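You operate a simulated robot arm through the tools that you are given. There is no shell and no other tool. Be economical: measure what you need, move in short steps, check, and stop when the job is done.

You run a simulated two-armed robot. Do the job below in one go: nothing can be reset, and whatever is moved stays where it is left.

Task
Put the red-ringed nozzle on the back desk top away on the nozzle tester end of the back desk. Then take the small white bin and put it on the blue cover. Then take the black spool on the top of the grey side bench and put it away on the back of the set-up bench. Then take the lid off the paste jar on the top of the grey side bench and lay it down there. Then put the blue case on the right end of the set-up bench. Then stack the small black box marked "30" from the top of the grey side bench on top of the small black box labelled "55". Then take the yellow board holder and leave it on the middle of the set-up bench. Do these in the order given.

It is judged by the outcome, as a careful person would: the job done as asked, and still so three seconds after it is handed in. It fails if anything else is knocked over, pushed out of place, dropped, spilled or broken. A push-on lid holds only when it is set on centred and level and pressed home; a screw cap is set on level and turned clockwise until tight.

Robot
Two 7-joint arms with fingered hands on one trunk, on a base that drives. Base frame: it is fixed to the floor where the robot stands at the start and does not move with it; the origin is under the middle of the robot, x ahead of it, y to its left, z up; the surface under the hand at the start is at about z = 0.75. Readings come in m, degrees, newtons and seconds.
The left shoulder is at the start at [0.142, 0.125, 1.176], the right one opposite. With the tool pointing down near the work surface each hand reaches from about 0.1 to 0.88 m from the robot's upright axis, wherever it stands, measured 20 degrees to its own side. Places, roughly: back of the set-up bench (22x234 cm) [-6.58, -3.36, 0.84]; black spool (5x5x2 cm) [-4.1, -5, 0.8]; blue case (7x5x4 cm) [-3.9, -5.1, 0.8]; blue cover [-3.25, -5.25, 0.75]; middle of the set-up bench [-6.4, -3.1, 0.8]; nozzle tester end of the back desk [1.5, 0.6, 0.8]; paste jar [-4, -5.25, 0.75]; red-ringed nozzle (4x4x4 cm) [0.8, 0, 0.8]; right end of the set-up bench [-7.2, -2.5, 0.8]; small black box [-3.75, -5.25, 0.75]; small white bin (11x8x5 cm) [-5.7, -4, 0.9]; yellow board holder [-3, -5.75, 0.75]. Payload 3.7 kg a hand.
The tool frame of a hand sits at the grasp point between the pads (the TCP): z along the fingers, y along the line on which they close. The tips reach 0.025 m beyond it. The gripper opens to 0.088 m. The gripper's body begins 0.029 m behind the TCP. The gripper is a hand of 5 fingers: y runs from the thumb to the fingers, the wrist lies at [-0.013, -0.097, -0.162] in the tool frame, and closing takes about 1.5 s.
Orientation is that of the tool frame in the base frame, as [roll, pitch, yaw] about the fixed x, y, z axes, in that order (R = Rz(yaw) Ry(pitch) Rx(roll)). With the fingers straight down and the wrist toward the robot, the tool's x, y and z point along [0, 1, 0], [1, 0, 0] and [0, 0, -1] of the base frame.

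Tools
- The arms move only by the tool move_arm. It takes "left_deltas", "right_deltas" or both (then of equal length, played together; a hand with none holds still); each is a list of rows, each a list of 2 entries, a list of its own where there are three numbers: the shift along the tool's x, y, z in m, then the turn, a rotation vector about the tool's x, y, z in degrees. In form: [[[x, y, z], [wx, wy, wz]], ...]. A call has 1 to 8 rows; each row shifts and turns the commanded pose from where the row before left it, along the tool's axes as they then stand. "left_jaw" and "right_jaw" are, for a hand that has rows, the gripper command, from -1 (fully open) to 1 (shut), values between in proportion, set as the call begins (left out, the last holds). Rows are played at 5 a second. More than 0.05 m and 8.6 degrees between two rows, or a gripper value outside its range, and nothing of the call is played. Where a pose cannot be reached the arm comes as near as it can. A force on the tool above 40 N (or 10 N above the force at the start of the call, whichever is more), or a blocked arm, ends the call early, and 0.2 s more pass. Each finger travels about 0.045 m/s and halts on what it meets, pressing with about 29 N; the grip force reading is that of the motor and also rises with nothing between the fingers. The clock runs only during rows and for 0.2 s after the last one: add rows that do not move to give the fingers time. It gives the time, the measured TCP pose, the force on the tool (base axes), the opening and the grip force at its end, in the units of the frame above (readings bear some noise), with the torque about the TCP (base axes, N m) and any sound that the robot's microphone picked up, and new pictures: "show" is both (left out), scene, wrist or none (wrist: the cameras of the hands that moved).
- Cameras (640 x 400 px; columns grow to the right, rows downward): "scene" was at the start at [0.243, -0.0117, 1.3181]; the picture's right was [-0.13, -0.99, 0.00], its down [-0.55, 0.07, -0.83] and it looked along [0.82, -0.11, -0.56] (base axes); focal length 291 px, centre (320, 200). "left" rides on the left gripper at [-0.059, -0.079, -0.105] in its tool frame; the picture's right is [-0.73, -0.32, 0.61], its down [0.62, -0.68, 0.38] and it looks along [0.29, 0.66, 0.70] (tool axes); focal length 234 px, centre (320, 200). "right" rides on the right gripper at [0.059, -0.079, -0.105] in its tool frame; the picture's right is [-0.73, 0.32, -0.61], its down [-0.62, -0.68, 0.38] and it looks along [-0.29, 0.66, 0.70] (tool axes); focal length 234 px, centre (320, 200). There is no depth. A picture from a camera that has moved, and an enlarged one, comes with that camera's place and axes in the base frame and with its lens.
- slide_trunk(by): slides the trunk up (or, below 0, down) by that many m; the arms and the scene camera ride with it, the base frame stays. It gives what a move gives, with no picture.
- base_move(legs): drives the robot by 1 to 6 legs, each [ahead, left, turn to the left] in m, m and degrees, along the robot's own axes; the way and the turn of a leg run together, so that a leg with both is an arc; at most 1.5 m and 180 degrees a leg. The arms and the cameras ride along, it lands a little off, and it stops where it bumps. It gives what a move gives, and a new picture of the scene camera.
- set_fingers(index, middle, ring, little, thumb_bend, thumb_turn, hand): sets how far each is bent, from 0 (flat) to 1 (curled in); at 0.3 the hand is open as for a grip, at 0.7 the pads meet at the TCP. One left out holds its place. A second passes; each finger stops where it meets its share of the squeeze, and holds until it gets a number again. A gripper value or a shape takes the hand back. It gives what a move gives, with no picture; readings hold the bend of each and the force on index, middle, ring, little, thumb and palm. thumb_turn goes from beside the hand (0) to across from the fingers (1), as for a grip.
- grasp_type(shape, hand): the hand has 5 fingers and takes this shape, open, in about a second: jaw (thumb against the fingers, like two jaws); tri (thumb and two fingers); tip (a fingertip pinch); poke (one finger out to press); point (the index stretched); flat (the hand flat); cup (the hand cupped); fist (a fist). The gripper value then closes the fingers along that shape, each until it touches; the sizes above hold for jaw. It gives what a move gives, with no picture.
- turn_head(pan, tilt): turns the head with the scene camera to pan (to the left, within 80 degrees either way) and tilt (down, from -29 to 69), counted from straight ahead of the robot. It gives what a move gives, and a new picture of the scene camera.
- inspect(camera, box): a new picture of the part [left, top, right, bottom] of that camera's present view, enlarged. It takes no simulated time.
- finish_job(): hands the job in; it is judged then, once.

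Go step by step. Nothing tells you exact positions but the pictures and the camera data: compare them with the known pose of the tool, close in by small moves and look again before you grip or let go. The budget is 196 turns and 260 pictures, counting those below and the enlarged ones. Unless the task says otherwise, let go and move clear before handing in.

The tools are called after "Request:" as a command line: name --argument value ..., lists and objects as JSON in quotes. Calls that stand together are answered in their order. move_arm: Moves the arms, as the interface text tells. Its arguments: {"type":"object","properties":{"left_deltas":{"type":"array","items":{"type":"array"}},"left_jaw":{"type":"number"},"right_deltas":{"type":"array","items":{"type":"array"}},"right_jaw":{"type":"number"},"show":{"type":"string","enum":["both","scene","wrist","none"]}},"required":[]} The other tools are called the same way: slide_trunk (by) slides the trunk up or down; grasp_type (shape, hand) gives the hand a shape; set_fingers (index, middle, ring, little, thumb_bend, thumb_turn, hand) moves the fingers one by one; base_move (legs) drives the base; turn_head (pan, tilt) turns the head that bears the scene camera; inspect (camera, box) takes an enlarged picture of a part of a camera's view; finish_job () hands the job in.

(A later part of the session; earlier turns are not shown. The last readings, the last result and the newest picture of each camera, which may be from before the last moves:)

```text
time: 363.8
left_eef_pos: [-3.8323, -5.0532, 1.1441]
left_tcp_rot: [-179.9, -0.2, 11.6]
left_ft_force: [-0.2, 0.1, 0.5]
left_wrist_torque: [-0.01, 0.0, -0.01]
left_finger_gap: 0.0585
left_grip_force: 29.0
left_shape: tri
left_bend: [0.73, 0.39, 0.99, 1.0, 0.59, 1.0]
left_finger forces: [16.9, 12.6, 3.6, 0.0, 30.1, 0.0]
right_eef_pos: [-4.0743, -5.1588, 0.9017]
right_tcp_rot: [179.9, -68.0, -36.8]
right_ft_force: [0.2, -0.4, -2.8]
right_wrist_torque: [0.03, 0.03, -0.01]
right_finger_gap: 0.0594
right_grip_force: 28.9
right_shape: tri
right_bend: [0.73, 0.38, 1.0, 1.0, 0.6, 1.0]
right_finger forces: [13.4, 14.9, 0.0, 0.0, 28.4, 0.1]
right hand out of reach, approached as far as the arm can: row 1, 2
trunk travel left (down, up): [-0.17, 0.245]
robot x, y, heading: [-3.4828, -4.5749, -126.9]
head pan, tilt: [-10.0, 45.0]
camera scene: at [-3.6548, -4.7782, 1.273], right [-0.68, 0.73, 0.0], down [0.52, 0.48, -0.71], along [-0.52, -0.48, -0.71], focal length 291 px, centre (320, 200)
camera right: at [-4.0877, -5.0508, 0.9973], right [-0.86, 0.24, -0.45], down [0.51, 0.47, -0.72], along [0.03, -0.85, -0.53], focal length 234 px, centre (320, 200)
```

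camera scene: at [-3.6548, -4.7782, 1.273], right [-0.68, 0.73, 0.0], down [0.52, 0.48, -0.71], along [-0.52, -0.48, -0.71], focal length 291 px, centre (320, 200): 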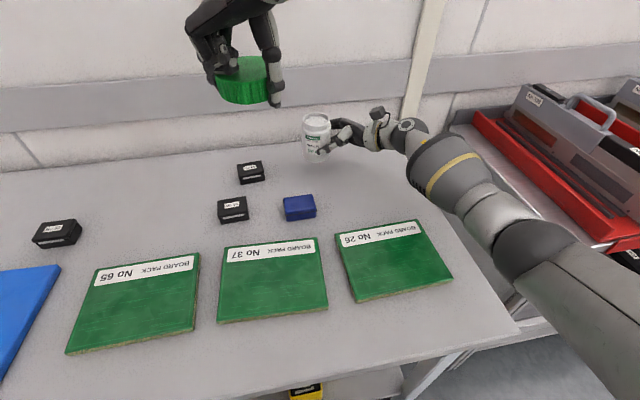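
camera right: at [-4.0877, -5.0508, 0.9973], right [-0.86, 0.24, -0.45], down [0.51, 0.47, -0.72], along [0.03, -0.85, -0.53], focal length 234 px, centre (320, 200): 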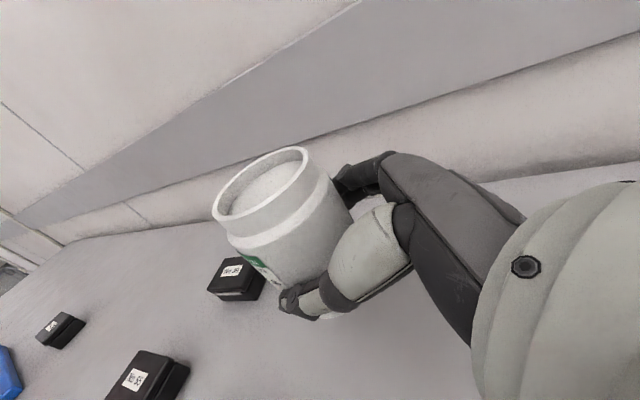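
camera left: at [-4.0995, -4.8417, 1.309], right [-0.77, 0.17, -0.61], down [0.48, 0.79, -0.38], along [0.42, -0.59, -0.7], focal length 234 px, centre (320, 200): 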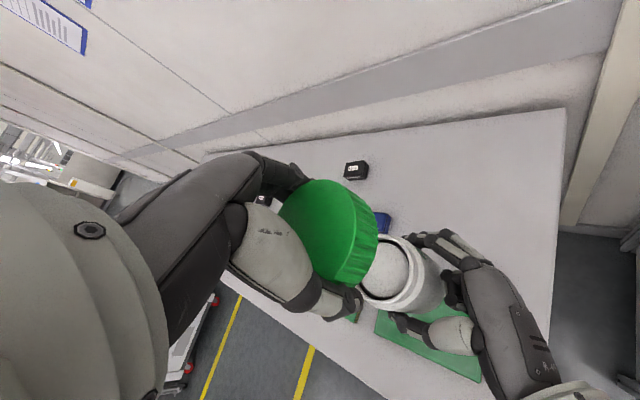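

The arm is at its limit about 6 cm above the bench. I reset the command and lower the rest with the trunk.

Request:
move_arm --right_deltas '[[[0.0325, 0, -0.0131], [0, 0, 0]]]' --show "none"

Request:
slide_trunk --by -0.04

```text
time: 364.2
left_eef_pos: [-3.8321, -5.0525, 1.1452]
left_tcp_rot: [-180.0, -0.1, 11.6]
left_ft_force: [-0.1, 0.7, 0.1]
left_wrist_torque: [-0.04, -0.01, 0.02]
left_finger_gap: 0.0585
left_grip_force: 29.2
left_shape: tri
left_bend: [0.73, 0.39, 0.99, 1.0, 0.59, 1.0]
left_finger forces: [16.9, 12.5, 3.5, 0.0, 30.1, 0.0]
right_eef_pos: [-4.0752, -5.1583, 0.9392]
right_tcp_rot: [179.6, -68.1, -36.5]
right_ft_force: [0.0, 1.1, -2.6]
right_wrist_torque: [-0.02, 0.05, 0.0]
right_finger_gap: 0.0592
right_grip_force: 29.3
right_shape: tri
right_bend: [0.73, 0.38, 1.0, 1.0, 0.6, 1.0]
right_finger forces: [13.4, 14.9, 0.0, 0.1, 28.4, 0.0]
trunk travel left (down, up): [-0.17, 0.245]
robot x, y, heading: [-3.481, -4.5785, -126.7]
head pan, tilt: [-10.0, 45.0]
```

```text
time: 365.0
left_eef_pos: [-3.8308, -5.0519, 1.1057]
left_tcp_rot: [-180.0, -0.1, 11.5]
left_ft_force: [0.6, 0.2, 0.7]
left_wrist_torque: [-0.02, 0.0, 0.01]
left_finger_gap: 0.0584
left_grip_force: 28.9
left_shape: tri
left_bend: [0.73, 0.39, 0.99, 1.0, 0.6, 1.0]
left_finger forces: [17.0, 12.5, 3.6, 0.1, 30.1, 0.1]
right_eef_pos: [-4.0746, -5.1588, 0.9006]
right_tcp_rot: [179.3, -67.9, -36.3]
right_ft_force: [-0.4, 0.5, -1.9]
right_wrist_torque: [0.08, 0.07, 0.03]
right_finger_gap: 0.0591
right_grip_force: 29.0
right_shape: tri
right_bend: [0.73, 0.38, 1.0, 1.0, 0.6, 1.0]
right_finger forces: [13.5, 14.7, 0.1, 0.0, 28.3, 0.0]
trunk travel left (down, up): [-0.13, 0.285]
robot x, y, heading: [-3.4875, -4.5741, -126.9]
head pan, tilt: [-10.0, 45.0]
```

Request:
move_arm --right_deltas '[[[-0.0185, 0, 0.0075], [0, 0, 0]], [[-0.0139, 0, 0.0056], [0, 0, 0]]]'

```text
time: 365.6
left_eef_pos: [-3.8333, -5.0539, 1.1035]
left_tcp_rot: [-179.8, -0.2, 11.7]
left_ft_force: [-0.1, -0.2, -0.4]
left_wrist_torque: [-0.02, 0.0, 0.04]
left_finger_gap: 0.0585
left_grip_force: 29.4
left_shape: tri
left_bend: [0.73, 0.39, 0.99, 1.0, 0.6, 1.0]
left_finger forces: [16.9, 12.6, 3.7, 0.0, 30.1, 0.0]
right_eef_pos: [-4.075, -5.1598, 0.8626]
right_tcp_rot: [179.6, -67.9, -36.6]
right_ft_force: [0.8, -0.3, -2.6]
right_wrist_torque: [0.05, 0.02, 0.03]
right_finger_gap: 0.0591
right_grip_force: 28.7
right_shape: tri
right_bend: [0.73, 0.38, 1.0, 1.0, 0.6, 1.0]
right_finger forces: [13.5, 14.8, 0.0, 0.1, 28.3, 0.0]
trunk travel left (down, up): [-0.13, 0.285]
robot x, y, heading: [-3.4857, -4.5748, -127.0]
head pan, tilt: [-10.0, 45.0]
camera scene: at [-3.6814, -4.8137, 1.2267], right [-0.68, 0.73, 0.0], down [0.52, 0.48, -0.71], along [-0.52, -0.48, -0.71], focal length 291 px, centre (320, 200)
camera right: at [-4.0879, -5.0508, 0.9572], right [-0.86, 0.24, -0.45], down [0.51, 0.47, -0.72], along [0.03, -0.85, -0.53], focal length 234 px, centre (320, 200)
```

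scene: 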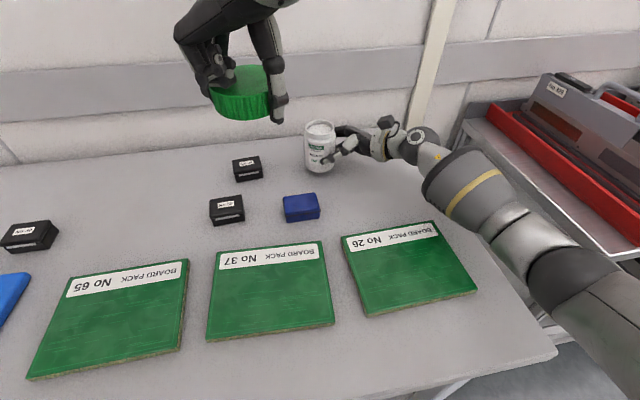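
right: 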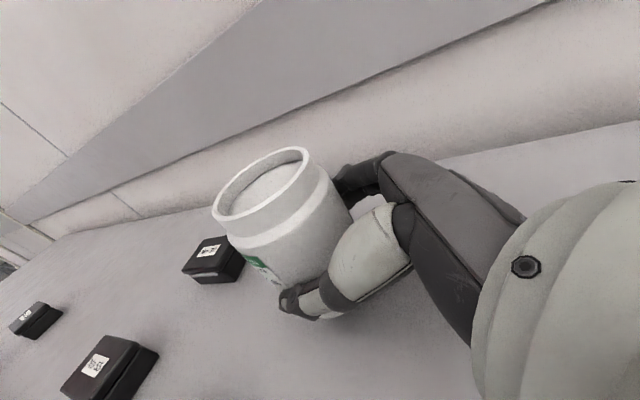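

Nearly down. I continue in small steps until I feel the bench.

Request:
move_arm --right_deltas '[[[-0.0065, 0, 0.0026], [0, 0, 0]], [[-0.0065, 0, 0.0026], [0, 0, 0]]]' --show "none"

Request:
move_arm --right_deltas '[[[-0.0028, 0, 0.0011], [0, 0, 0]], [[-0.0028, 0, 0.0011], [0, 0, 0]]]' --show "none"

```text
time: 366.2
left_eef_pos: [-3.8323, -5.0523, 1.1033]
left_tcp_rot: [-179.9, -0.2, 11.5]
left_ft_force: [-0.2, -0.6, 0.3]
left_wrist_torque: [0.02, 0.02, -0.03]
left_finger_gap: 0.0585
left_grip_force: 28.8
left_shape: tri
left_bend: [0.73, 0.39, 0.99, 1.0, 0.6, 1.0]
left_finger forces: [17.0, 12.6, 3.7, 0.0, 30.0, 0.0]
right_eef_pos: [-4.0753, -5.1605, 0.8481]
right_tcp_rot: [179.9, -67.9, -36.8]
right_ft_force: [-0.3, -0.7, -3.5]
right_wrist_torque: [0.03, 0.11, 0.02]
right_finger_gap: 0.0594
right_grip_force: 29.2
right_shape: tri
right_bend: [0.73, 0.38, 1.0, 1.0, 0.6, 1.0]
right_finger forces: [13.5, 14.7, 0.0, 0.0, 28.4, 0.0]
trunk travel left (down, up): [-0.13, 0.285]
robot x, y, heading: [-3.4864, -4.5756, -126.8]
head pan, tilt: [-10.0, 45.0]
```

```text
time: 366.8
left_eef_pos: [-3.8339, -5.0528, 1.1036]
left_tcp_rot: [-180.0, -0.2, 11.5]
left_ft_force: [0.8, -0.8, 0.0]
left_wrist_torque: [0.0, 0.0, -0.04]
left_finger_gap: 0.0583
left_grip_force: 29.1
left_shape: tri
left_bend: [0.73, 0.39, 0.99, 1.0, 0.6, 1.0]
left_finger forces: [16.9, 12.7, 3.6, 0.1, 30.2, 0.0]
right_eef_pos: [-4.0747, -5.1596, 0.8421]
right_tcp_rot: [179.6, -68.1, -36.6]
right_ft_force: [-0.1, -0.7, -0.6]
right_wrist_torque: [0.06, 0.0, -0.03]
right_finger_gap: 0.0592
right_grip_force: 28.7
right_shape: tri
right_bend: [0.73, 0.38, 1.0, 1.0, 0.6, 1.0]
right_finger forces: [14.0, 14.4, 0.0, 0.0, 27.7, 0.0]
trunk travel left (down, up): [-0.13, 0.285]
robot x, y, heading: [-3.4852, -4.5756, -126.9]
head pan, tilt: [-10.0, 45.0]
```

Request:
move_arm --right_deltas '[[[-0.0019, 0, 0.0008], [0, 0, 0]]]' --show "none"

Request:
move_arm --right_deltas '[[[0, 0, 0], [0, 0, 0]], [[0, 0, 0], [0, 0, 0]], [[0, 0, 0], [0, 0, 0]], [[0, 0, 0], [0, 0, 0]], [[0, 0, 0], [0, 0, 0]]]' --right_jaw -1

```text
time: 367.2
left_eef_pos: [-3.8325, -5.0516, 1.1044]
left_tcp_rot: [-179.8, -0.3, 11.5]
left_ft_force: [0.3, -1.2, -0.2]
left_wrist_torque: [-0.01, 0.01, 0.03]
left_finger_gap: 0.0586
left_grip_force: 29.0
left_shape: tri
left_bend: [0.73, 0.39, 0.99, 1.0, 0.6, 1.0]
left_finger forces: [16.9, 12.6, 3.7, 0.0, 30.2, 0.0]
right_eef_pos: [-4.0755, -5.1592, 0.8426]
right_tcp_rot: [179.7, -68.1, -36.6]
right_ft_force: [-1.3, 2.2, 3.4]
right_wrist_torque: [-0.03, -0.04, 0.01]
right_finger_gap: 0.0591
right_grip_force: 28.6
right_shape: tri
right_bend: [0.73, 0.38, 1.0, 1.0, 0.6, 1.0]
right_finger forces: [13.6, 13.8, 0.0, 0.0, 27.8, 0.1]
trunk travel left (down, up): [-0.13, 0.285]
robot x, y, heading: [-3.4829, -4.5757, -127.0]
head pan, tilt: [-10.0, 45.0]
```

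```text
time: 368.4
left_eef_pos: [-3.8339, -5.0525, 1.1036]
left_tcp_rot: [-179.8, -0.3, 11.5]
left_ft_force: [-0.2, 0.6, 0.3]
left_wrist_torque: [0.01, 0.04, 0.01]
left_finger_gap: 0.0586
left_grip_force: 29.1
left_shape: tri
left_bend: [0.73, 0.39, 0.99, 1.0, 0.6, 1.0]
left_finger forces: [17.0, 12.7, 3.6, 0.0, 30.1, 0.0]
right_eef_pos: [-4.0754, -5.1594, 0.8409]
right_tcp_rot: [179.9, -68.0, -36.9]
right_ft_force: [-0.5, -1.0, -0.1]
right_wrist_torque: [0.01, 0.01, 0.03]
right_finger_gap: 0.0873
right_grip_force: 0.1
right_shape: tri
right_bend: [0.3, 0.3, 0.99, 0.99, 0.3, 0.98]
right_finger forces: [0.0, 0.0, 0.0, 0.0, 0.1, 0.0]
trunk travel left (down, up): [-0.13, 0.285]
robot x, y, heading: [-3.4829, -4.5762, -126.8]
head pan, tilt: [-10.0, 45.0]
camera scene: at [-3.6811, -4.8134, 1.2268], right [-0.68, 0.73, 0.0], down [0.52, 0.48, -0.71], along [-0.52, -0.48, -0.71], focal length 291 px, centre (320, 200)
camera right: at [-4.0881, -5.0505, 0.9349], right [-0.86, 0.24, -0.44], down [0.51, 0.47, -0.72], along [0.03, -0.85, -0.53], focal length 234 px, centre (320, 200)
```

scene: 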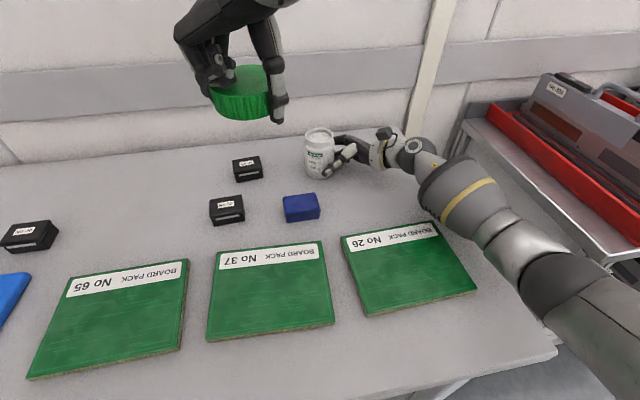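
right: 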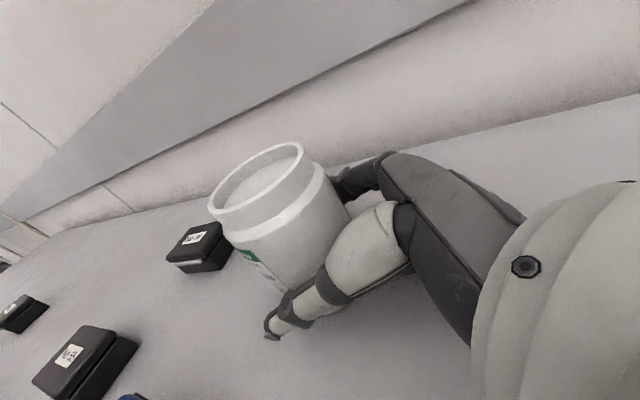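

The jar stands on its old spot. I withdraw the right hand backward along its axis, then up.

Request:
move_arm --right_deltas '[[[0, 0, -0.025], [0, 0, 0]], [[0, 0, -0.03], [0, 0, 0]], [[0, 0, -0.03], [0, 0, 0]], [[0.0324, 0, -0.0131], [0, 0, 0]], [[0.0371, 0, -0.015], [0, 0, 0]], [[0.0371, 0, -0.015], [0, 0, 0]], [[0.0371, 0, -0.015], [0, 0, 0]], [[0.0371, -0.02, -0.015], [0, 0, 0]]]'

```text
time: 370.2
left_eef_pos: [-3.8318, -5.0518, 1.105]
left_tcp_rot: [180.0, -0.1, 11.7]
left_ft_force: [-0.3, -0.2, -0.3]
left_wrist_torque: [0.01, -0.01, 0.01]
left_finger_gap: 0.0584
left_grip_force: 28.4
left_shape: tri
left_bend: [0.73, 0.39, 0.99, 1.0, 0.6, 1.0]
left_finger forces: [16.8, 12.7, 3.6, 0.0, 30.1, 0.0]
right_eef_pos: [-4.1253, -5.0929, 1.0695]
right_tcp_rot: [179.3, -67.9, -36.3]
right_ft_force: [0.3, 0.3, 0.2]
right_wrist_torque: [0.0, -0.03, 0.0]
right_finger_gap: 0.0876
right_grip_force: 0.0
right_shape: tri
right_bend: [0.3, 0.3, 0.99, 0.99, 0.3, 0.98]
right_finger forces: [0.0, 0.0, 0.0, 0.0, 0.0, 0.0]
trunk travel left (down, up): [-0.13, 0.285]
robot x, y, heading: [-3.4848, -4.5774, -127.1]
head pan, tilt: [-10.0, 45.0]
camera scene: at [-3.6805, -4.8124, 1.2273], right [-0.68, 0.73, 0.0], down [0.52, 0.48, -0.71], along [-0.52, -0.48, -0.71], focal length 291 px, centre (320, 200)
camera right: at [-4.1386, -4.9841, 1.163], right [-0.86, 0.24, -0.44], down [0.5, 0.47, -0.72], along [0.03, -0.85, -0.53], focal length 234 px, centre (320, 200)
```

scene: 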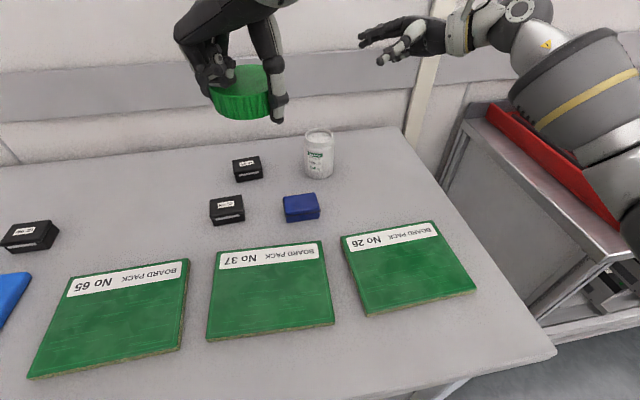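
right: 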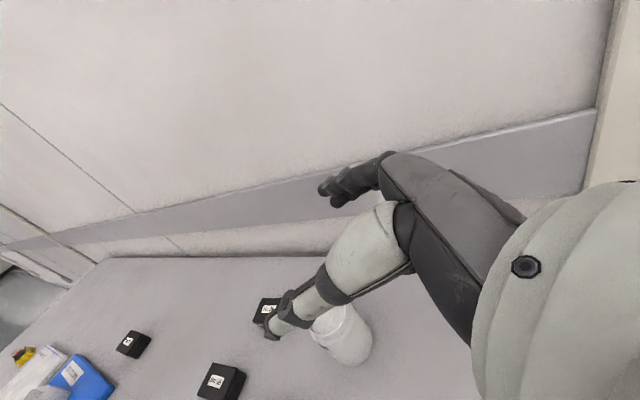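

The jar is back, open and upright. Now I carry the lid left to a free patch of the bench near [-3.71, -5.32].

Request:
move_arm --left_deltas '[[[0, 0, 0], [0, 0, 8]], [[0, 0, 0], [0, 0, 8]], [[0.03, 0.02, 0], [0, 0, 8]], [[0.03, 0.025, 0], [0, 0, 8]], [[0.035, 0.025, 0], [0, 0, 8]], [[0.04, 0.028, 0], [0, 0, 0]], [[0.04, 0.028, 0], [0, 0, 0]], [[0.04, 0.028, 0], [0, 0, 0]]]'

```text
time: 372.0
left_eef_pos: [-3.689, -5.2737, 1.1046]
left_tcp_rot: [-179.8, -0.1, -28.3]
left_ft_force: [-0.1, -0.5, 0.0]
left_wrist_torque: [-0.01, 0.02, 0.0]
left_finger_gap: 0.0582
left_grip_force: 28.9
left_shape: tri
left_bend: [0.73, 0.4, 0.99, 1.0, 0.6, 1.0]
left_finger forces: [16.8, 12.7, 3.6, 0.1, 30.0, 0.1]
right_eef_pos: [-4.1273, -5.0946, 1.0672]
right_tcp_rot: [179.5, -68.0, -36.4]
right_ft_force: [-1.0, -0.1, -0.9]
right_wrist_torque: [0.0, 0.0, 0.0]
right_finger_gap: 0.088
right_grip_force: 0.1
right_shape: tri
right_bend: [0.3, 0.3, 0.99, 0.99, 0.3, 0.98]
right_finger forces: [0.0, 0.0, 0.0, 0.1, 0.0, 0.1]
trunk travel left (down, up): [-0.13, 0.285]
robot x, y, heading: [-3.4848, -4.5769, -127.0]
head pan, tilt: [-10.0, 45.0]
camera scene: at [-3.681, -4.8139, 1.2267], right [-0.68, 0.73, 0.0], down [0.52, 0.48, -0.71], along [-0.52, -0.48, -0.71], focal length 291 px, centre (320, 200)
camera left: at [-3.7041, -5.1769, 1.2097], right [-0.48, 0.63, -0.61], down [0.87, 0.3, -0.38], along [-0.06, -0.71, -0.7], focal length 234 px, centre (320, 200)
```

scene: 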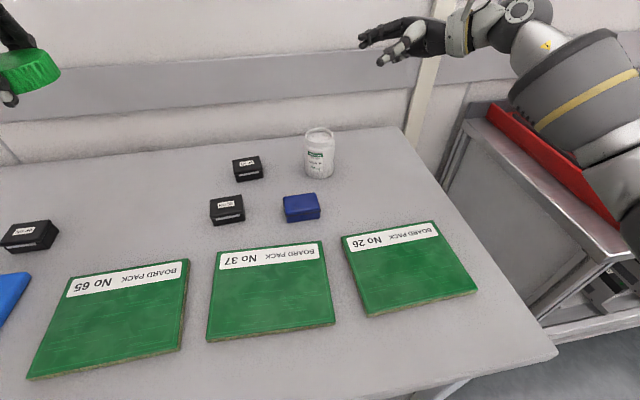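
left: 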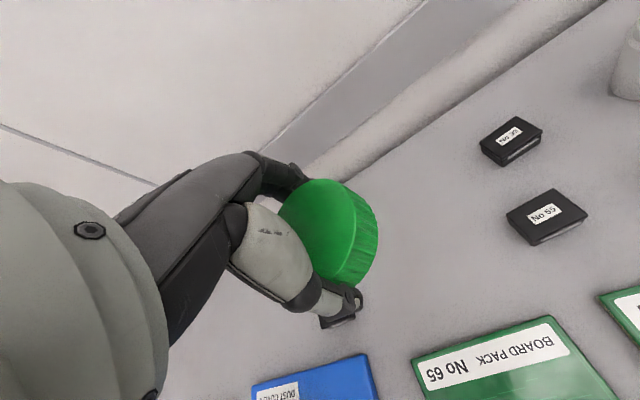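

Request:
move_arm --left_deltas '[[[0, 0.025, 0.035], [0, 0, 0]], [[0, 0.024, 0.035], [0, 0, 0]], [[0, 0, 0.045], [0, 0, 0]], [[0, 0, 0.045], [0, 0, 0]], [[0, 0, 0.045], [0, 0, 0]], [[0, 0, 0.04], [0, 0, 0]]]'

```text
time: 373.4
left_eef_pos: [-3.7135, -5.3181, 0.8581]
left_tcp_rot: [-179.7, -0.1, -28.4]
left_ft_force: [-0.7, -0.3, -0.5]
left_wrist_torque: [-0.01, 0.0, 0.01]
left_finger_gap: 0.0576
left_grip_force: 28.7
left_shape: tri
left_bend: [0.73, 0.4, 0.99, 1.0, 0.6, 1.0]
left_finger forces: [16.8, 12.5, 3.4, 0.0, 30.0, 0.1]
right_eef_pos: [-4.126, -5.0952, 1.0671]
right_tcp_rot: [179.8, -68.0, -36.7]
right_ft_force: [-0.2, -1.4, -0.5]
right_wrist_torque: [0.0, -0.03, 0.03]
right_finger_gap: 0.0876
right_grip_force: 0.1
right_shape: tri
right_bend: [0.3, 0.3, 0.99, 0.99, 0.3, 0.98]
right_finger forces: [0.0, 0.0, 0.0, 0.0, 0.0, 0.0]
trunk travel left (down, up): [-0.13, 0.285]
robot x, y, heading: [-3.4818, -4.5782, -127.0]
head pan, tilt: [-10.0, 45.0]
camera scene: at [-3.6813, -4.8138, 1.2267], right [-0.68, 0.73, 0.0], down [0.52, 0.48, -0.71], along [-0.52, -0.48, -0.71], focal length 291 px, centre (320, 200)
camera left: at [-3.7277, -5.2203, 0.9623], right [-0.48, 0.63, -0.61], down [0.87, 0.3, -0.38], along [-0.06, -0.71, -0.7], focal length 234 px, centre (320, 200)
```

scene: 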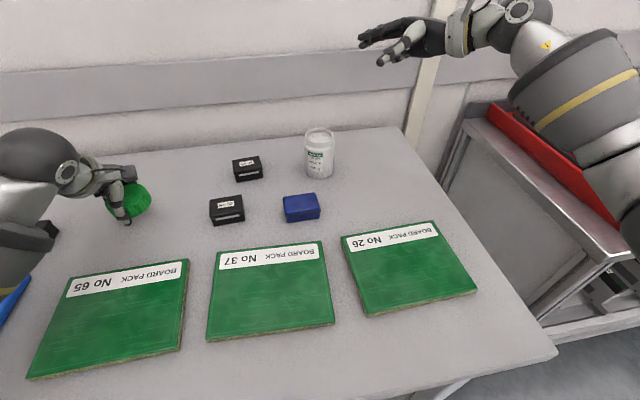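
left: 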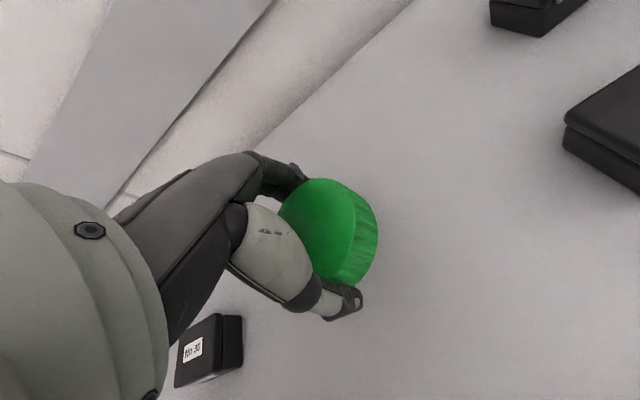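

The box marked 30 stands safely beside the hand. I set the lid down in small steps.

Request:
move_arm --left_deltas '[[[0, 0, 0.01], [0, 0, 0]], [[0, 0, 0.008], [0, 0, 0]], [[0, 0, 0.006], [0, 0, 0]]]' --show "none"

Request:
move_arm --left_deltas '[[[0, 0, 0.003], [0, 0, 0]], [[0, 0, 0.003], [0, 0, 0]]]' --show "none"

```text
time: 374.2
left_eef_pos: [-3.7122, -5.3151, 0.8356]
left_tcp_rot: [-179.8, -0.1, -28.3]
left_ft_force: [-0.6, 0.4, 0.6]
left_wrist_torque: [-0.03, 0.02, 0.02]
left_finger_gap: 0.0575
left_grip_force: 29.4
left_shape: tri
left_bend: [0.73, 0.4, 0.99, 1.0, 0.6, 1.0]
left_finger forces: [16.7, 12.5, 3.4, 0.1, 30.0, 0.0]
right_eef_pos: [-4.1259, -5.094, 1.0681]
right_tcp_rot: [179.8, -67.9, -36.6]
right_ft_force: [0.5, -0.4, -0.9]
right_wrist_torque: [0.03, 0.02, 0.02]
right_finger_gap: 0.0877
right_grip_force: 0.1
right_shape: tri
right_bend: [0.3, 0.3, 0.99, 0.99, 0.3, 0.98]
right_finger forces: [0.0, 0.0, 0.0, 0.0, 0.1, 0.1]
trunk travel left (down, up): [-0.13, 0.285]
robot x, y, heading: [-3.4867, -4.5716, -127.0]
head pan, tilt: [-10.0, 45.0]
```

```text
time: 374.8
left_eef_pos: [-3.7121, -5.3142, 0.828]
left_tcp_rot: [-179.9, -0.1, -28.6]
left_ft_force: [0.5, 0.2, 0.3]
left_wrist_torque: [-0.01, -0.03, 0.04]
left_finger_gap: 0.0579
left_grip_force: 29.1
left_shape: tri
left_bend: [0.73, 0.4, 0.99, 1.0, 0.6, 1.0]
left_finger forces: [16.7, 12.5, 3.3, 0.0, 29.9, 0.0]
right_eef_pos: [-4.1265, -5.0941, 1.0673]
right_tcp_rot: [179.8, -68.1, -36.7]
right_ft_force: [-0.5, 1.1, -0.5]
right_wrist_torque: [0.02, -0.02, -0.02]
right_finger_gap: 0.0879
right_grip_force: 0.0
right_shape: tri
right_bend: [0.3, 0.3, 0.99, 0.99, 0.3, 0.98]
right_finger forces: [0.0, 0.0, 0.1, 0.0, 0.0, 0.0]
trunk travel left (down, up): [-0.13, 0.285]
robot x, y, heading: [-3.4857, -4.5728, -126.7]
head pan, tilt: [-10.0, 45.0]
```

Request:
move_arm --left_deltas '[[[0, 0, 0.003], [0, 0, 0]], [[0, 0, 0.003], [0, 0, 0]]]' --show "wrist"

Request:
move_arm --left_deltas '[[[0, 0, 0.002], [0, 0, 0]], [[0, 0, 0.002], [0, 0, 0]]]' --show "none"

```text
time: 375.4
left_eef_pos: [-3.7124, -5.3158, 0.8249]
left_tcp_rot: [179.8, 0.0, -28.4]
left_ft_force: [-1.0, 0.5, 8.6]
left_wrist_torque: [-0.26, 0.09, -0.03]
left_finger_gap: 0.0578
left_grip_force: 29.0
left_shape: tri
left_bend: [0.73, 0.39, 0.99, 1.0, 0.6, 1.0]
left_finger forces: [15.9, 23.9, 4.6, 0.1, 30.4, 0.1]
right_eef_pos: [-4.1265, -5.0929, 1.0681]
right_tcp_rot: [179.6, -67.9, -36.6]
right_ft_force: [0.1, -0.3, -0.4]
right_wrist_torque: [0.03, 0.03, -0.01]
right_finger_gap: 0.0878
right_grip_force: 0.0
right_shape: tri
right_bend: [0.3, 0.3, 0.99, 0.99, 0.3, 0.98]
right_finger forces: [0.0, 0.0, 0.0, 0.0, 0.0, 0.0]
trunk travel left (down, up): [-0.13, 0.285]
robot x, y, heading: [-3.4821, -4.5757, -127.0]
head pan, tilt: [-10.0, 45.0]
camera left: at [-3.7271, -5.2176, 0.9299], right [-0.49, 0.63, -0.61], down [0.87, 0.3, -0.38], along [-0.06, -0.72, -0.69], focal length 234 px, centre (320, 200)
```

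left: 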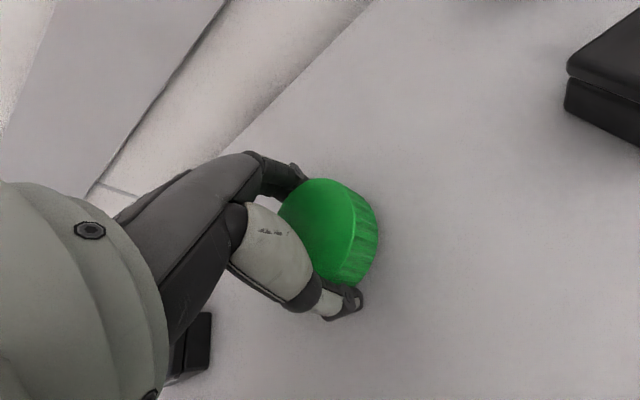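

```text
time: 376.0
left_eef_pos: [-3.7127, -5.3159, 0.8247]
left_tcp_rot: [179.5, 0.1, -28.2]
left_ft_force: [0.0, -0.8, 27.8]
left_wrist_torque: [0.45, -0.32, -0.01]
left_finger_gap: 0.0576
left_grip_force: 28.6
left_shape: tri
left_bend: [0.73, 0.39, 0.99, 1.0, 0.6, 1.0]
left_finger forces: [15.4, 22.7, 5.2, 0.0, 50.1, 0.0]
right_eef_pos: [-4.1252, -5.0905, 1.0709]
right_tcp_rot: [179.1, -68.0, -36.0]
right_ft_force: [-0.1, 0.8, 0.5]
right_wrist_torque: [0.02, 0.0, -0.01]
right_finger_gap: 0.0876
right_grip_force: 0.1
right_shape: tri
right_bend: [0.3, 0.3, 0.99, 0.99, 0.3, 0.98]
right_finger forces: [0.0, 0.0, 0.0, 0.0, 0.0, 0.0]
trunk travel left (down, up): [-0.13, 0.285]
robot x, y, heading: [-3.4849, -4.5729, -127.0]
head pan, tilt: [-10.0, 45.0]
```

Request:
move_arm --left_deltas '[[[0, 0, -0.003], [0, 0, 0]], [[0, 0, 0], [0, 0, 0]]]' --show "none"

Request:
move_arm --left_deltas '[[[0, 0, 0], [0, 0, 0]], [[0, 0, 0], [0, 0, 0]], [[0, 0, 0], [0, 0, 0]], [[0, 0, 0], [0, 0, 0]], [[0, 0, -0.02], [0, 0, 0]], [[0, 0, -0.04], [0, 0, 0]], [[0, 0, -0.045], [0, 0, 0]], [[0, 0, -0.045], [0, 0, 0]]]' --left_jaw -1

```text
time: 376.6
left_eef_pos: [-3.7124, -5.3132, 0.8256]
left_tcp_rot: [179.8, -0.2, -28.4]
left_ft_force: [-0.4, -4.6, 26.1]
left_wrist_torque: [-0.06, -0.09, -0.04]
left_finger_gap: 0.0578
left_grip_force: 29.1
left_shape: tri
left_bend: [0.73, 0.38, 0.99, 1.0, 0.61, 1.0]
left_finger forces: [16.5, 27.5, 6.4, 0.1, 44.0, 0.0]
right_eef_pos: [-4.1252, -5.0917, 1.0684]
right_tcp_rot: [179.6, -68.0, -36.6]
right_ft_force: [-1.2, -0.9, 0.8]
right_wrist_torque: [-0.01, 0.03, -0.01]
right_finger_gap: 0.088
right_grip_force: 0.1
right_shape: tri
right_bend: [0.3, 0.3, 0.99, 0.99, 0.3, 0.98]
right_finger forces: [0.1, 0.0, 0.0, 0.0, 0.0, 0.0]
trunk travel left (down, up): [-0.13, 0.285]
robot x, y, heading: [-3.4871, -4.5762, -127.1]
head pan, tilt: [-10.0, 45.0]
```

```text
time: 378.4
left_eef_pos: [-3.7119, -5.3141, 0.9718]
left_tcp_rot: [-179.8, 0.0, -28.4]
left_ft_force: [-0.7, -0.3, 0.3]
left_wrist_torque: [-0.03, 0.01, -0.01]
left_finger_gap: 0.088
left_grip_force: 0.0
left_shape: tri
left_bend: [0.3, 0.3, 0.99, 0.99, 0.3, 0.98]
left_finger forces: [0.0, 0.0, 0.0, 0.1, 0.0, 0.1]
right_eef_pos: [-4.1271, -5.0936, 1.0671]
right_tcp_rot: [179.7, -68.1, -36.5]
right_ft_force: [-0.1, 0.0, 0.3]
right_wrist_torque: [-0.01, 0.03, -0.03]
right_finger_gap: 0.0877
right_grip_force: 0.1
right_shape: tri
right_bend: [0.3, 0.3, 0.99, 0.99, 0.3, 0.98]
right_finger forces: [0.1, 0.0, 0.0, 0.0, 0.1, 0.1]
trunk travel left (down, up): [-0.13, 0.285]
robot x, y, heading: [-3.4863, -4.5762, -127.0]
head pan, tilt: [-10.0, 45.0]
camera scene: at [-3.6809, -4.8128, 1.227], right [-0.68, 0.73, 0.0], down [0.52, 0.48, -0.71], along [-0.52, -0.48, -0.71], focal length 291 px, centre (320, 200)
camera left: at [-3.7263, -5.2173, 1.0762], right [-0.48, 0.63, -0.61], down [0.87, 0.3, -0.38], along [-0.06, -0.71, -0.7], focal length 234 px, centre (320, 200)
```

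scene: 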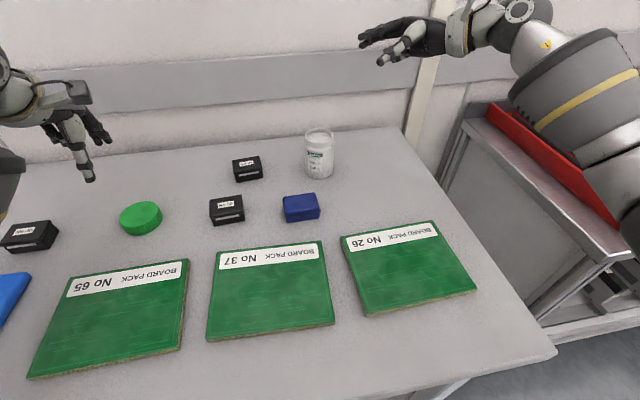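
left: 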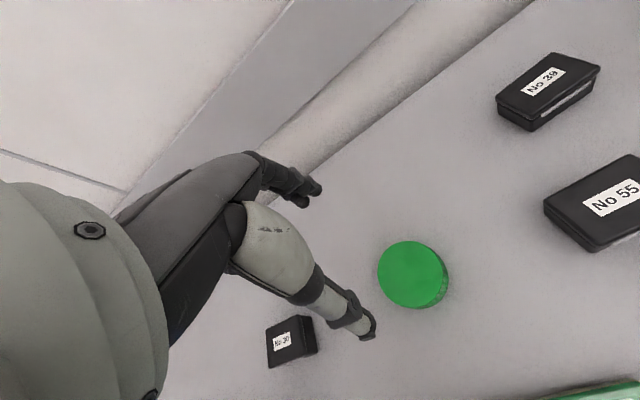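

The lid lies flat on the bench and the jar is open. Next the blue case at about [-3.944, -5.105]: I turn the right hand back to point down and bring it above the case.

Request:
move_arm --right_deltas '[[[0, 0, 0], [0, -8.5, 0]], [[0, 0, 0], [0, -8.5, 0]], [[0, 0, 0], [0, -8.5, 0]], [[0, 0, 0], [0, -8.5, 0]], [[0, 0, 0], [0, -8.5, 0]], [[0, 0, 0], [0, -8.5, 0]], [[0, 0, 0], [0, -8.5, 0]], [[0, 0, 0], [0, -8.5, 0]]]' --left_deltas '[[[0, 0, -0.03], [0, 0, 0]], [[0, -0.02, -0.03], [0, 0, 0]], [[0, -0.04, 0], [0, 0, 0]], [[0, -0.04, 0], [0, 0, 0]], [[0, -0.04, 0], [0, 0, 0]], [[0, -0.04, 0], [0, 0, 0]], [[0, 0, 0], [0, 0, 0]], [[0, 0, 0], [0, 0, 0]]]' --show "none"

Request:
move_arm --right_deltas '[[[0.025, -0.017, 0.01], [0, 0, 0]], [[0.025, -0.017, 0.02], [0, 0, 0]], [[0.026, -0.017, 0.02], [0, 0, 0]], [[0.026, -0.017, 0.02], [0, 0, 0]], [[0.026, -0.017, 0.02], [0, 0, 0]], [[0.025, -0.016, 0.02], [0, 0, 0]]]'

```text
time: 380.2
left_eef_pos: [-3.6278, -5.1542, 1.0325]
left_tcp_rot: [-179.8, -0.1, -28.3]
left_ft_force: [0.4, -0.8, 0.6]
left_wrist_torque: [-0.01, 0.0, -0.01]
left_finger_gap: 0.0878
left_grip_force: 0.1
left_shape: tri
left_bend: [0.3, 0.3, 0.99, 0.99, 0.3, 0.98]
left_finger forces: [0.0, 0.0, 0.0, 0.1, 0.0, 0.1]
right_eef_pos: [-4.1264, -5.0955, 1.0675]
right_tcp_rot: [179.8, 0.2, -36.9]
right_ft_force: [-0.2, -0.3, 0.9]
right_wrist_torque: [0.0, 0.02, 0.04]
right_finger_gap: 0.0877
right_grip_force: 0.0
right_shape: tri
right_bend: [0.3, 0.3, 0.99, 0.99, 0.3, 0.98]
right_finger forces: [0.0, 0.0, 0.0, 0.0, 0.1, 0.0]
trunk travel left (down, up): [-0.13, 0.285]
robot x, y, heading: [-3.4878, -4.5788, -127.0]
head pan, tilt: [-10.0, 45.0]
```

```text
time: 381.6
left_eef_pos: [-3.6283, -5.1556, 1.033]
left_tcp_rot: [-179.8, -0.1, -28.5]
left_ft_force: [-0.5, -0.6, 0.3]
left_wrist_torque: [0.0, 0.0, -0.03]
left_finger_gap: 0.0877
left_grip_force: 0.2
left_shape: tri
left_bend: [0.3, 0.3, 0.99, 0.99, 0.3, 0.98]
left_finger forces: [0.0, 0.0, 0.0, 0.0, 0.1, 0.0]
right_eef_pos: [-3.943, -5.1043, 0.9559]
right_tcp_rot: [179.9, -0.1, -37.0]
right_ft_force: [-0.2, 0.1, -0.2]
right_wrist_torque: [-0.01, 0.01, 0.03]
right_finger_gap: 0.0877
right_grip_force: 0.1
right_shape: tri
right_bend: [0.3, 0.3, 0.99, 0.99, 0.3, 0.98]
right_finger forces: [0.0, 0.0, 0.1, 0.0, 0.1, 0.1]
trunk travel left (down, up): [-0.13, 0.285]
robot x, y, heading: [-3.4864, -4.5777, -127.0]
head pan, tilt: [-10.0, 45.0]
camera scene: at [-3.681, -4.8137, 1.2267], right [-0.68, 0.73, 0.0], down [0.52, 0.48, -0.71], along [-0.52, -0.48, -0.71], focal length 291 px, centre (320, 200)
camera right: at [-3.8496, -5.0773, 1.0616], right [-0.77, 0.18, 0.61], down [-0.09, 0.92, -0.38], along [-0.63, -0.35, -0.7], focal length 234 px, centre (320, 200)
```

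scene: 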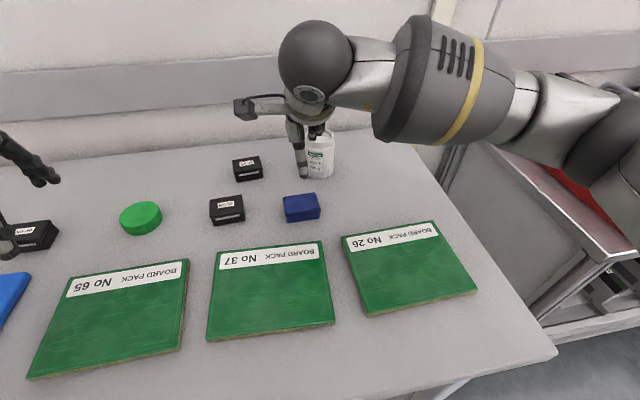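
right: 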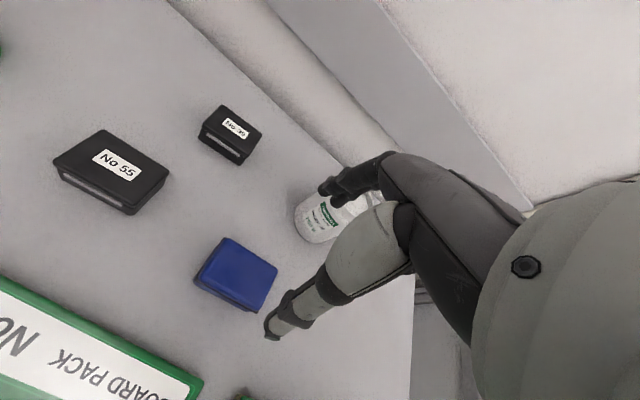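

The case is right under the hand, turned about 8°. I match the turn, lower and grip it.

Request:
move_arm --right_deltas '[[[0.003, 0, 0.03], [0, 0, -8]], [[0, 0, 0.035], [0, 0, 0]], [[0, 0, 0.035], [0, 0, 0]], [[0, 0, 0.022], [0, 0, 0]], [[0, 0, 0.008], [0, 0, 0]]]' --show "wrist"

```text
time: 382.8
left_eef_pos: [-3.6284, -5.1546, 1.0308]
left_tcp_rot: [-179.8, -0.1, -28.4]
left_ft_force: [-0.5, 0.5, 0.0]
left_wrist_torque: [-0.01, 0.02, 0.0]
left_finger_gap: 0.0882
left_grip_force: 0.0
left_shape: tri
left_bend: [0.3, 0.3, 0.99, 0.99, 0.3, 0.98]
left_finger forces: [0.1, 0.1, 0.1, 0.0, 0.1, 0.0]
right_eef_pos: [-3.9405, -5.1072, 0.8281]
right_tcp_rot: [179.9, 0.0, -28.9]
right_ft_force: [0.0, 1.1, -0.1]
right_wrist_torque: [0.01, 0.01, -0.02]
right_finger_gap: 0.0878
right_grip_force: 0.0
right_shape: tri
right_bend: [0.3, 0.3, 0.99, 0.99, 0.3, 0.98]
right_finger forces: [0.0, 0.0, 0.0, 0.1, 0.1, 0.0]
trunk travel left (down, up): [-0.13, 0.285]
robot x, y, heading: [-3.4885, -4.5716, -127.1]
head pan, tilt: [-10.0, 45.0]
camera right: at [-3.8516, -5.066, 0.9336], right [-0.79, 0.07, 0.61], down [-0.22, 0.9, -0.38], along [-0.57, -0.44, -0.69], focal length 234 px, centre (320, 200)
```

right: 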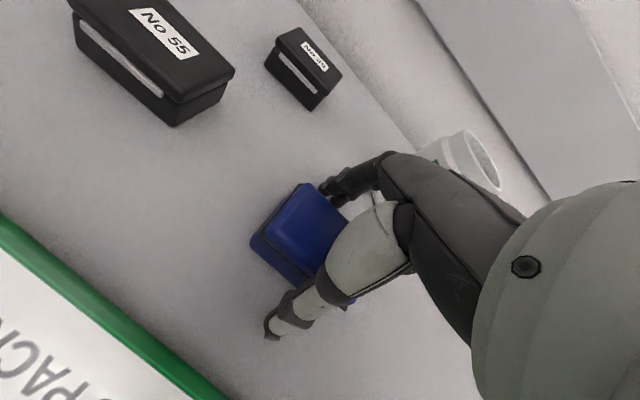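

Request:
move_arm --right_deltas '[[[0, 0, 0.003], [0, 0, 0]], [[0, 0, 0], [0, 0, 0]], [[0, 0, 0], [0, 0, 0]], [[0, 0, 0], [0, 0, 0]], [[0, 0, 0], [0, 0, 0]], [[0, 0, 0], [0, 0, 0]]]' --right_jaw 1 --show "none"

Request:
move_arm --right_deltas '[[[0, 0, -0.02], [0, 0, 0]], [[0, 0, -0.03], [0, 0, 0]], [[0, 0, -0.04], [0, 0, 0]], [[0, 0, -0.04], [0, 0, 0]], [[0, 0, -0.04], [0, 0, 0]], [[0, 0, -0.04], [0, 0, 0]]]' --show "wrist"

```text
time: 384.2
left_eef_pos: [-3.6278, -5.1543, 1.034]
left_tcp_rot: [-179.9, -0.1, -28.4]
left_ft_force: [-0.1, 0.3, 0.2]
left_wrist_torque: [0.02, 0.03, -0.01]
left_finger_gap: 0.0879
left_grip_force: 0.1
left_shape: tri
left_bend: [0.3, 0.3, 0.99, 0.99, 0.3, 0.98]
left_finger forces: [0.1, 0.0, 0.1, 0.0, 0.1, 0.0]
right_eef_pos: [-3.9406, -5.1077, 0.8264]
right_tcp_rot: [179.8, 0.0, -28.9]
right_ft_force: [-2.3, -0.9, 9.5]
right_wrist_torque: [-0.02, 0.36, -0.01]
right_finger_gap: 0.0402
right_grip_force: 28.8
right_shape: tri
right_bend: [0.74, 0.5, 0.99, 1.0, 0.69, 1.0]
right_finger forces: [13.3, 13.5, 10.9, 0.0, 26.3, 0.1]
trunk travel left (down, up): [-0.13, 0.285]
robot x, y, heading: [-3.4789, -4.5758, -126.7]
head pan, tilt: [-10.0, 45.0]
```

```text
time: 385.6
left_eef_pos: [-3.6277, -5.1552, 1.0327]
left_tcp_rot: [-179.9, -0.2, -28.3]
left_ft_force: [0.4, 0.2, -0.4]
left_wrist_torque: [0.0, -0.02, 0.02]
left_finger_gap: 0.0878
left_grip_force: 0.2
left_shape: tri
left_bend: [0.3, 0.3, 0.99, 0.99, 0.3, 0.98]
left_finger forces: [0.0, 0.0, 0.0, 0.0, 0.1, 0.1]
right_eef_pos: [-3.9403, -5.1087, 1.0347]
right_tcp_rot: [179.9, 0.0, -28.7]
right_ft_force: [-0.1, 0.1, 0.0]
right_wrist_torque: [0.05, -0.05, 0.03]
right_finger_gap: 0.0399
right_grip_force: 29.0
right_shape: tri
right_bend: [0.74, 0.5, 0.99, 1.0, 0.69, 1.0]
right_finger forces: [13.0, 13.3, 0.5, 0.0, 26.4, 0.0]
trunk travel left (down, up): [-0.13, 0.285]
robot x, y, heading: [-3.4853, -4.5719, -126.9]
head pan, tilt: [-10.0, 45.0]
camera right: at [-3.8507, -5.0673, 1.1411], right [-0.79, 0.07, 0.61], down [-0.22, 0.9, -0.38], along [-0.57, -0.44, -0.69], focal length 234 px, centre (320, 200)
```

right: 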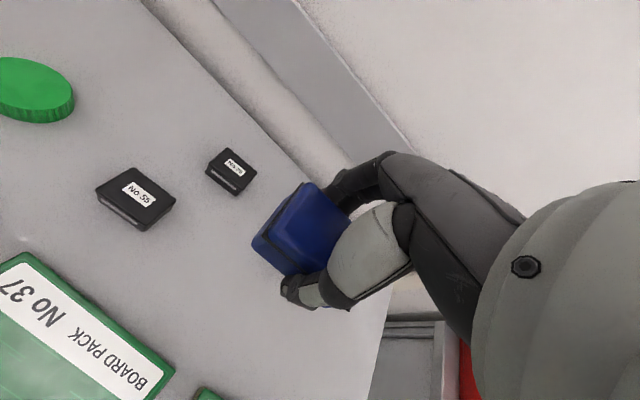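

The case is held. I raise the trunk, draw both hands in and drive along the aisle to the right end of the set-up bench.

Request:
slide_trunk --by 0.16

Request:
move_arm --right_deltas '[[[0, -0.04, 0], [0, 0, 0]], [[0, -0.045, 0], [0, 0, 0]], [[0, -0.045, 0], [0, 0, 0]], [[-0.02, -0.045, 0], [0, 0, 4]], [[-0.03, -0.03, 0], [0, 0, 4]]]' --left_deltas '[[[0, -0.02, 0], [0, 0, 0]], [[0, -0.02, 0], [0, 0, 0]], [[0, -0.02, 0], [0, 0, 0]], [[0, 0, 0], [0, 0, 0]], [[0, 0, 0], [0, 0, 0]]]' --show "none"

Request:
base_move --legs '[[-0.45, 0, 0], [0, -1.35, 0], [0, -1.35, 0]]'

```text
time: 387.4
left_eef_pos: [-3.6291, -5.1589, 1.1923]
left_tcp_rot: [-179.7, 0.0, -28.4]
left_ft_force: [0.2, 0.5, -0.2]
left_wrist_torque: [-0.01, 0.03, -0.01]
left_finger_gap: 0.0879
left_grip_force: 0.1
left_shape: tri
left_bend: [0.3, 0.3, 0.99, 0.99, 0.3, 0.98]
left_finger forces: [0.1, 0.1, 0.0, 0.0, 0.0, 0.1]
right_eef_pos: [-3.9419, -5.1079, 1.1928]
right_tcp_rot: [-179.9, 0.0, -28.8]
right_ft_force: [-0.6, -0.1, -1.4]
right_wrist_torque: [-0.01, -0.03, 0.04]
right_finger_gap: 0.0397
right_grip_force: 28.7
right_shape: tri
right_bend: [0.74, 0.5, 0.99, 1.0, 0.69, 1.0]
right_finger forces: [13.0, 13.3, 0.4, 0.1, 26.3, 0.0]
trunk travel left (down, up): [-0.29, 0.125]
robot x, y, heading: [-3.4849, -4.5781, -127.0]
head pan, tilt: [-10.0, 45.0]
```

```text
time: 388.6
left_eef_pos: [-3.5999, -5.1027, 1.192]
left_tcp_rot: [-179.7, -0.1, -28.4]
left_ft_force: [-0.2, -0.2, -0.4]
left_wrist_torque: [-0.02, 0.01, 0.0]
left_finger_gap: 0.0876
left_grip_force: 0.0
left_shape: tri
left_bend: [0.3, 0.3, 0.99, 0.99, 0.3, 0.98]
left_finger forces: [0.1, 0.1, 0.1, 0.0, 0.0, 0.1]
right_eef_pos: [-3.8804, -4.902, 1.1959]
right_tcp_rot: [179.8, 0.0, -36.9]
right_ft_force: [-0.3, -0.5, -1.0]
right_wrist_torque: [-0.04, -0.01, 0.0]
right_finger_gap: 0.0395
right_grip_force: 29.3
right_shape: tri
right_bend: [0.74, 0.5, 0.99, 1.0, 0.69, 1.0]
right_finger forces: [13.0, 13.4, 0.3, 0.1, 26.4, 0.0]
trunk travel left (down, up): [-0.29, 0.125]
robot x, y, heading: [-3.4859, -4.5768, -126.8]
head pan, tilt: [-10.0, 45.0]
```

```text
time: 414.9
left_eef_pos: [-5.5229, -3.1067, 1.191]
left_tcp_rot: [-179.8, -0.1, -27.6]
left_ft_force: [-0.2, -0.2, 0.3]
left_wrist_torque: [-0.02, -0.03, 0.0]
left_finger_gap: 0.0879
left_grip_force: 0.1
left_shape: tri
left_bend: [0.3, 0.3, 0.99, 0.99, 0.3, 0.98]
left_finger forces: [0.0, 0.1, 0.0, 0.0, 0.0, 0.0]
right_eef_pos: [-5.807, -2.9099, 1.195]
right_tcp_rot: [180.0, 0.0, -36.2]
right_ft_force: [-0.4, -0.3, -1.4]
right_wrist_torque: [-0.02, 0.02, 0.0]
right_finger_gap: 0.0396
right_grip_force: 29.2
right_shape: tri
right_bend: [0.74, 0.5, 0.99, 1.0, 0.69, 1.0]
right_finger forces: [13.1, 13.3, 0.4, 0.0, 26.3, 0.1]
trunk travel left (down, up): [-0.29, 0.125]
robot x, y, heading: [-5.4154, -2.5774, -126.2]
head pan, tilt: [-10.0, 45.0]
camera scene: at [-5.5157, -2.69, 1.4], right [-0.69, 0.72, 0.0], down [0.51, 0.49, -0.71], along [-0.51, -0.49, -0.71], focal length 291 px, centre (320, 200)
```

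scene: 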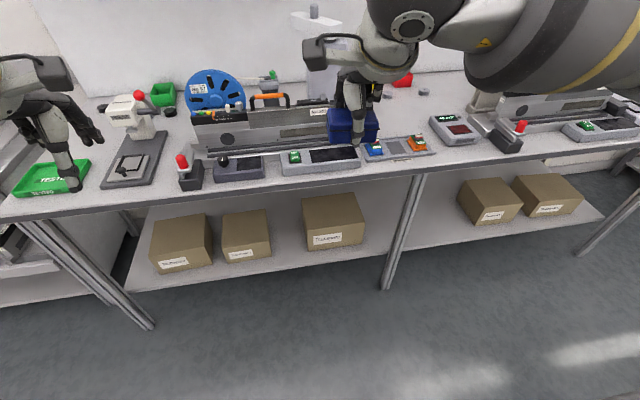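

Along the set-up bench now. I strafe on to its right end.

Request:
base_move --legs '[[0, -1.3, -0.7]]'

```text
time: 426.4
left_eef_pos: [-6.5609, -2.3507, 1.1925]
left_tcp_rot: [-179.7, -0.1, -27.3]
left_ft_force: [0.2, 0.4, -0.9]
left_wrist_torque: [0.01, 0.03, 0.01]
left_finger_gap: 0.0878
left_grip_force: 0.1
left_shape: tri
left_bend: [0.3, 0.3, 0.99, 0.99, 0.3, 0.98]
left_finger forces: [0.0, 0.0, 0.0, 0.0, 0.1, 0.1]
right_eef_pos: [-6.8462, -2.1566, 1.1947]
right_tcp_rot: [179.8, 0.0, -35.7]
right_ft_force: [-0.6, -0.5, -0.9]
right_wrist_torque: [0.01, 0.0, 0.03]
right_finger_gap: 0.0399
right_grip_force: 29.4
right_shape: tri
right_bend: [0.74, 0.5, 0.99, 1.0, 0.69, 1.0]
right_finger forces: [13.0, 13.3, 0.4, 0.1, 26.3, 0.1]
trunk travel left (down, up): [-0.29, 0.125]
robot x, y, heading: [-6.4579, -1.8195, -125.7]
head pan, tilt: [-10.0, 45.0]
camera scene: at [-6.5558, -1.9344, 1.4], right [-0.7, 0.72, 0.0], down [0.51, 0.49, -0.71], along [-0.51, -0.49, -0.71], focal length 291 px, centre (320, 200)
```

scene: 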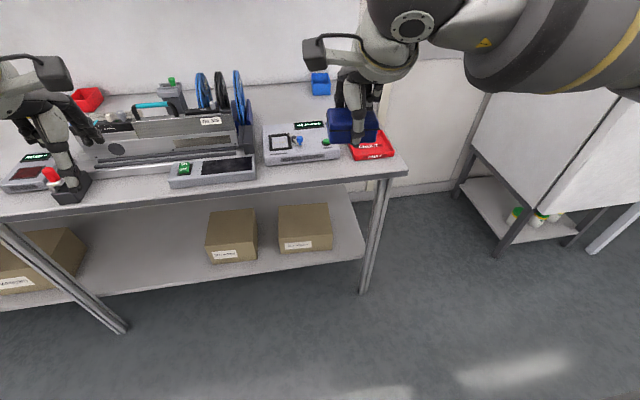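

The free patch behind the red tray and the nozzle kit, near [-7.31, -2.56], suits the case. I square up and drive in.

Request:
base_move --legs '[[0.2, 0, -1.2], [0.22, 0, 0]]'

```text
time: 429.3
left_eef_pos: [-6.8199, -2.6794, 1.1915]
left_tcp_rot: [-179.8, -0.1, -28.6]
left_ft_force: [0.6, -0.3, -0.1]
left_wrist_torque: [0.01, 0.03, 0.0]
left_finger_gap: 0.0878
left_grip_force: 0.0
left_shape: tri
left_bend: [0.3, 0.3, 0.99, 0.99, 0.3, 0.98]
left_finger forces: [0.1, 0.0, 0.0, 0.0, 0.1, 0.0]
right_eef_pos: [-7.1006, -2.4791, 1.1957]
right_tcp_rot: [180.0, -0.1, -37.1]
right_ft_force: [-0.3, -0.8, -0.4]
right_wrist_torque: [0.01, -0.02, -0.01]
right_finger_gap: 0.0396
right_grip_force: 29.0
right_shape: tri
right_bend: [0.74, 0.5, 0.99, 1.0, 0.69, 1.0]
right_finger forces: [13.1, 13.3, 0.5, 0.0, 26.5, 0.0]
trunk travel left (down, up): [-0.29, 0.125]
robot x, y, heading: [-6.7051, -2.1548, -127.1]
head pan, tilt: [-10.0, 45.0]
camera scene: at [-6.806, -2.2635, 1.4], right [-0.68, 0.73, 0.0], down [0.52, 0.48, -0.71], along [-0.52, -0.48, -0.71], focal length 291 px, centre (320, 200)
```

scene: 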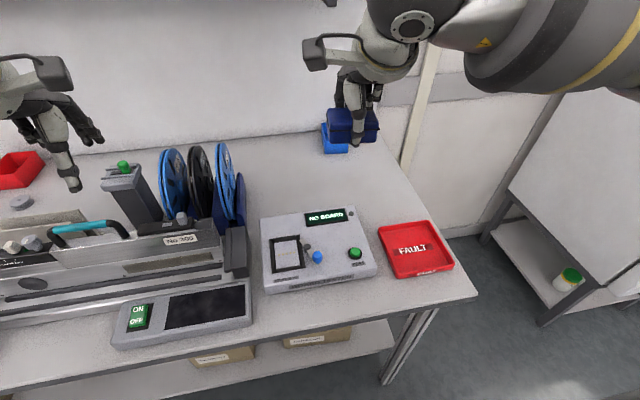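

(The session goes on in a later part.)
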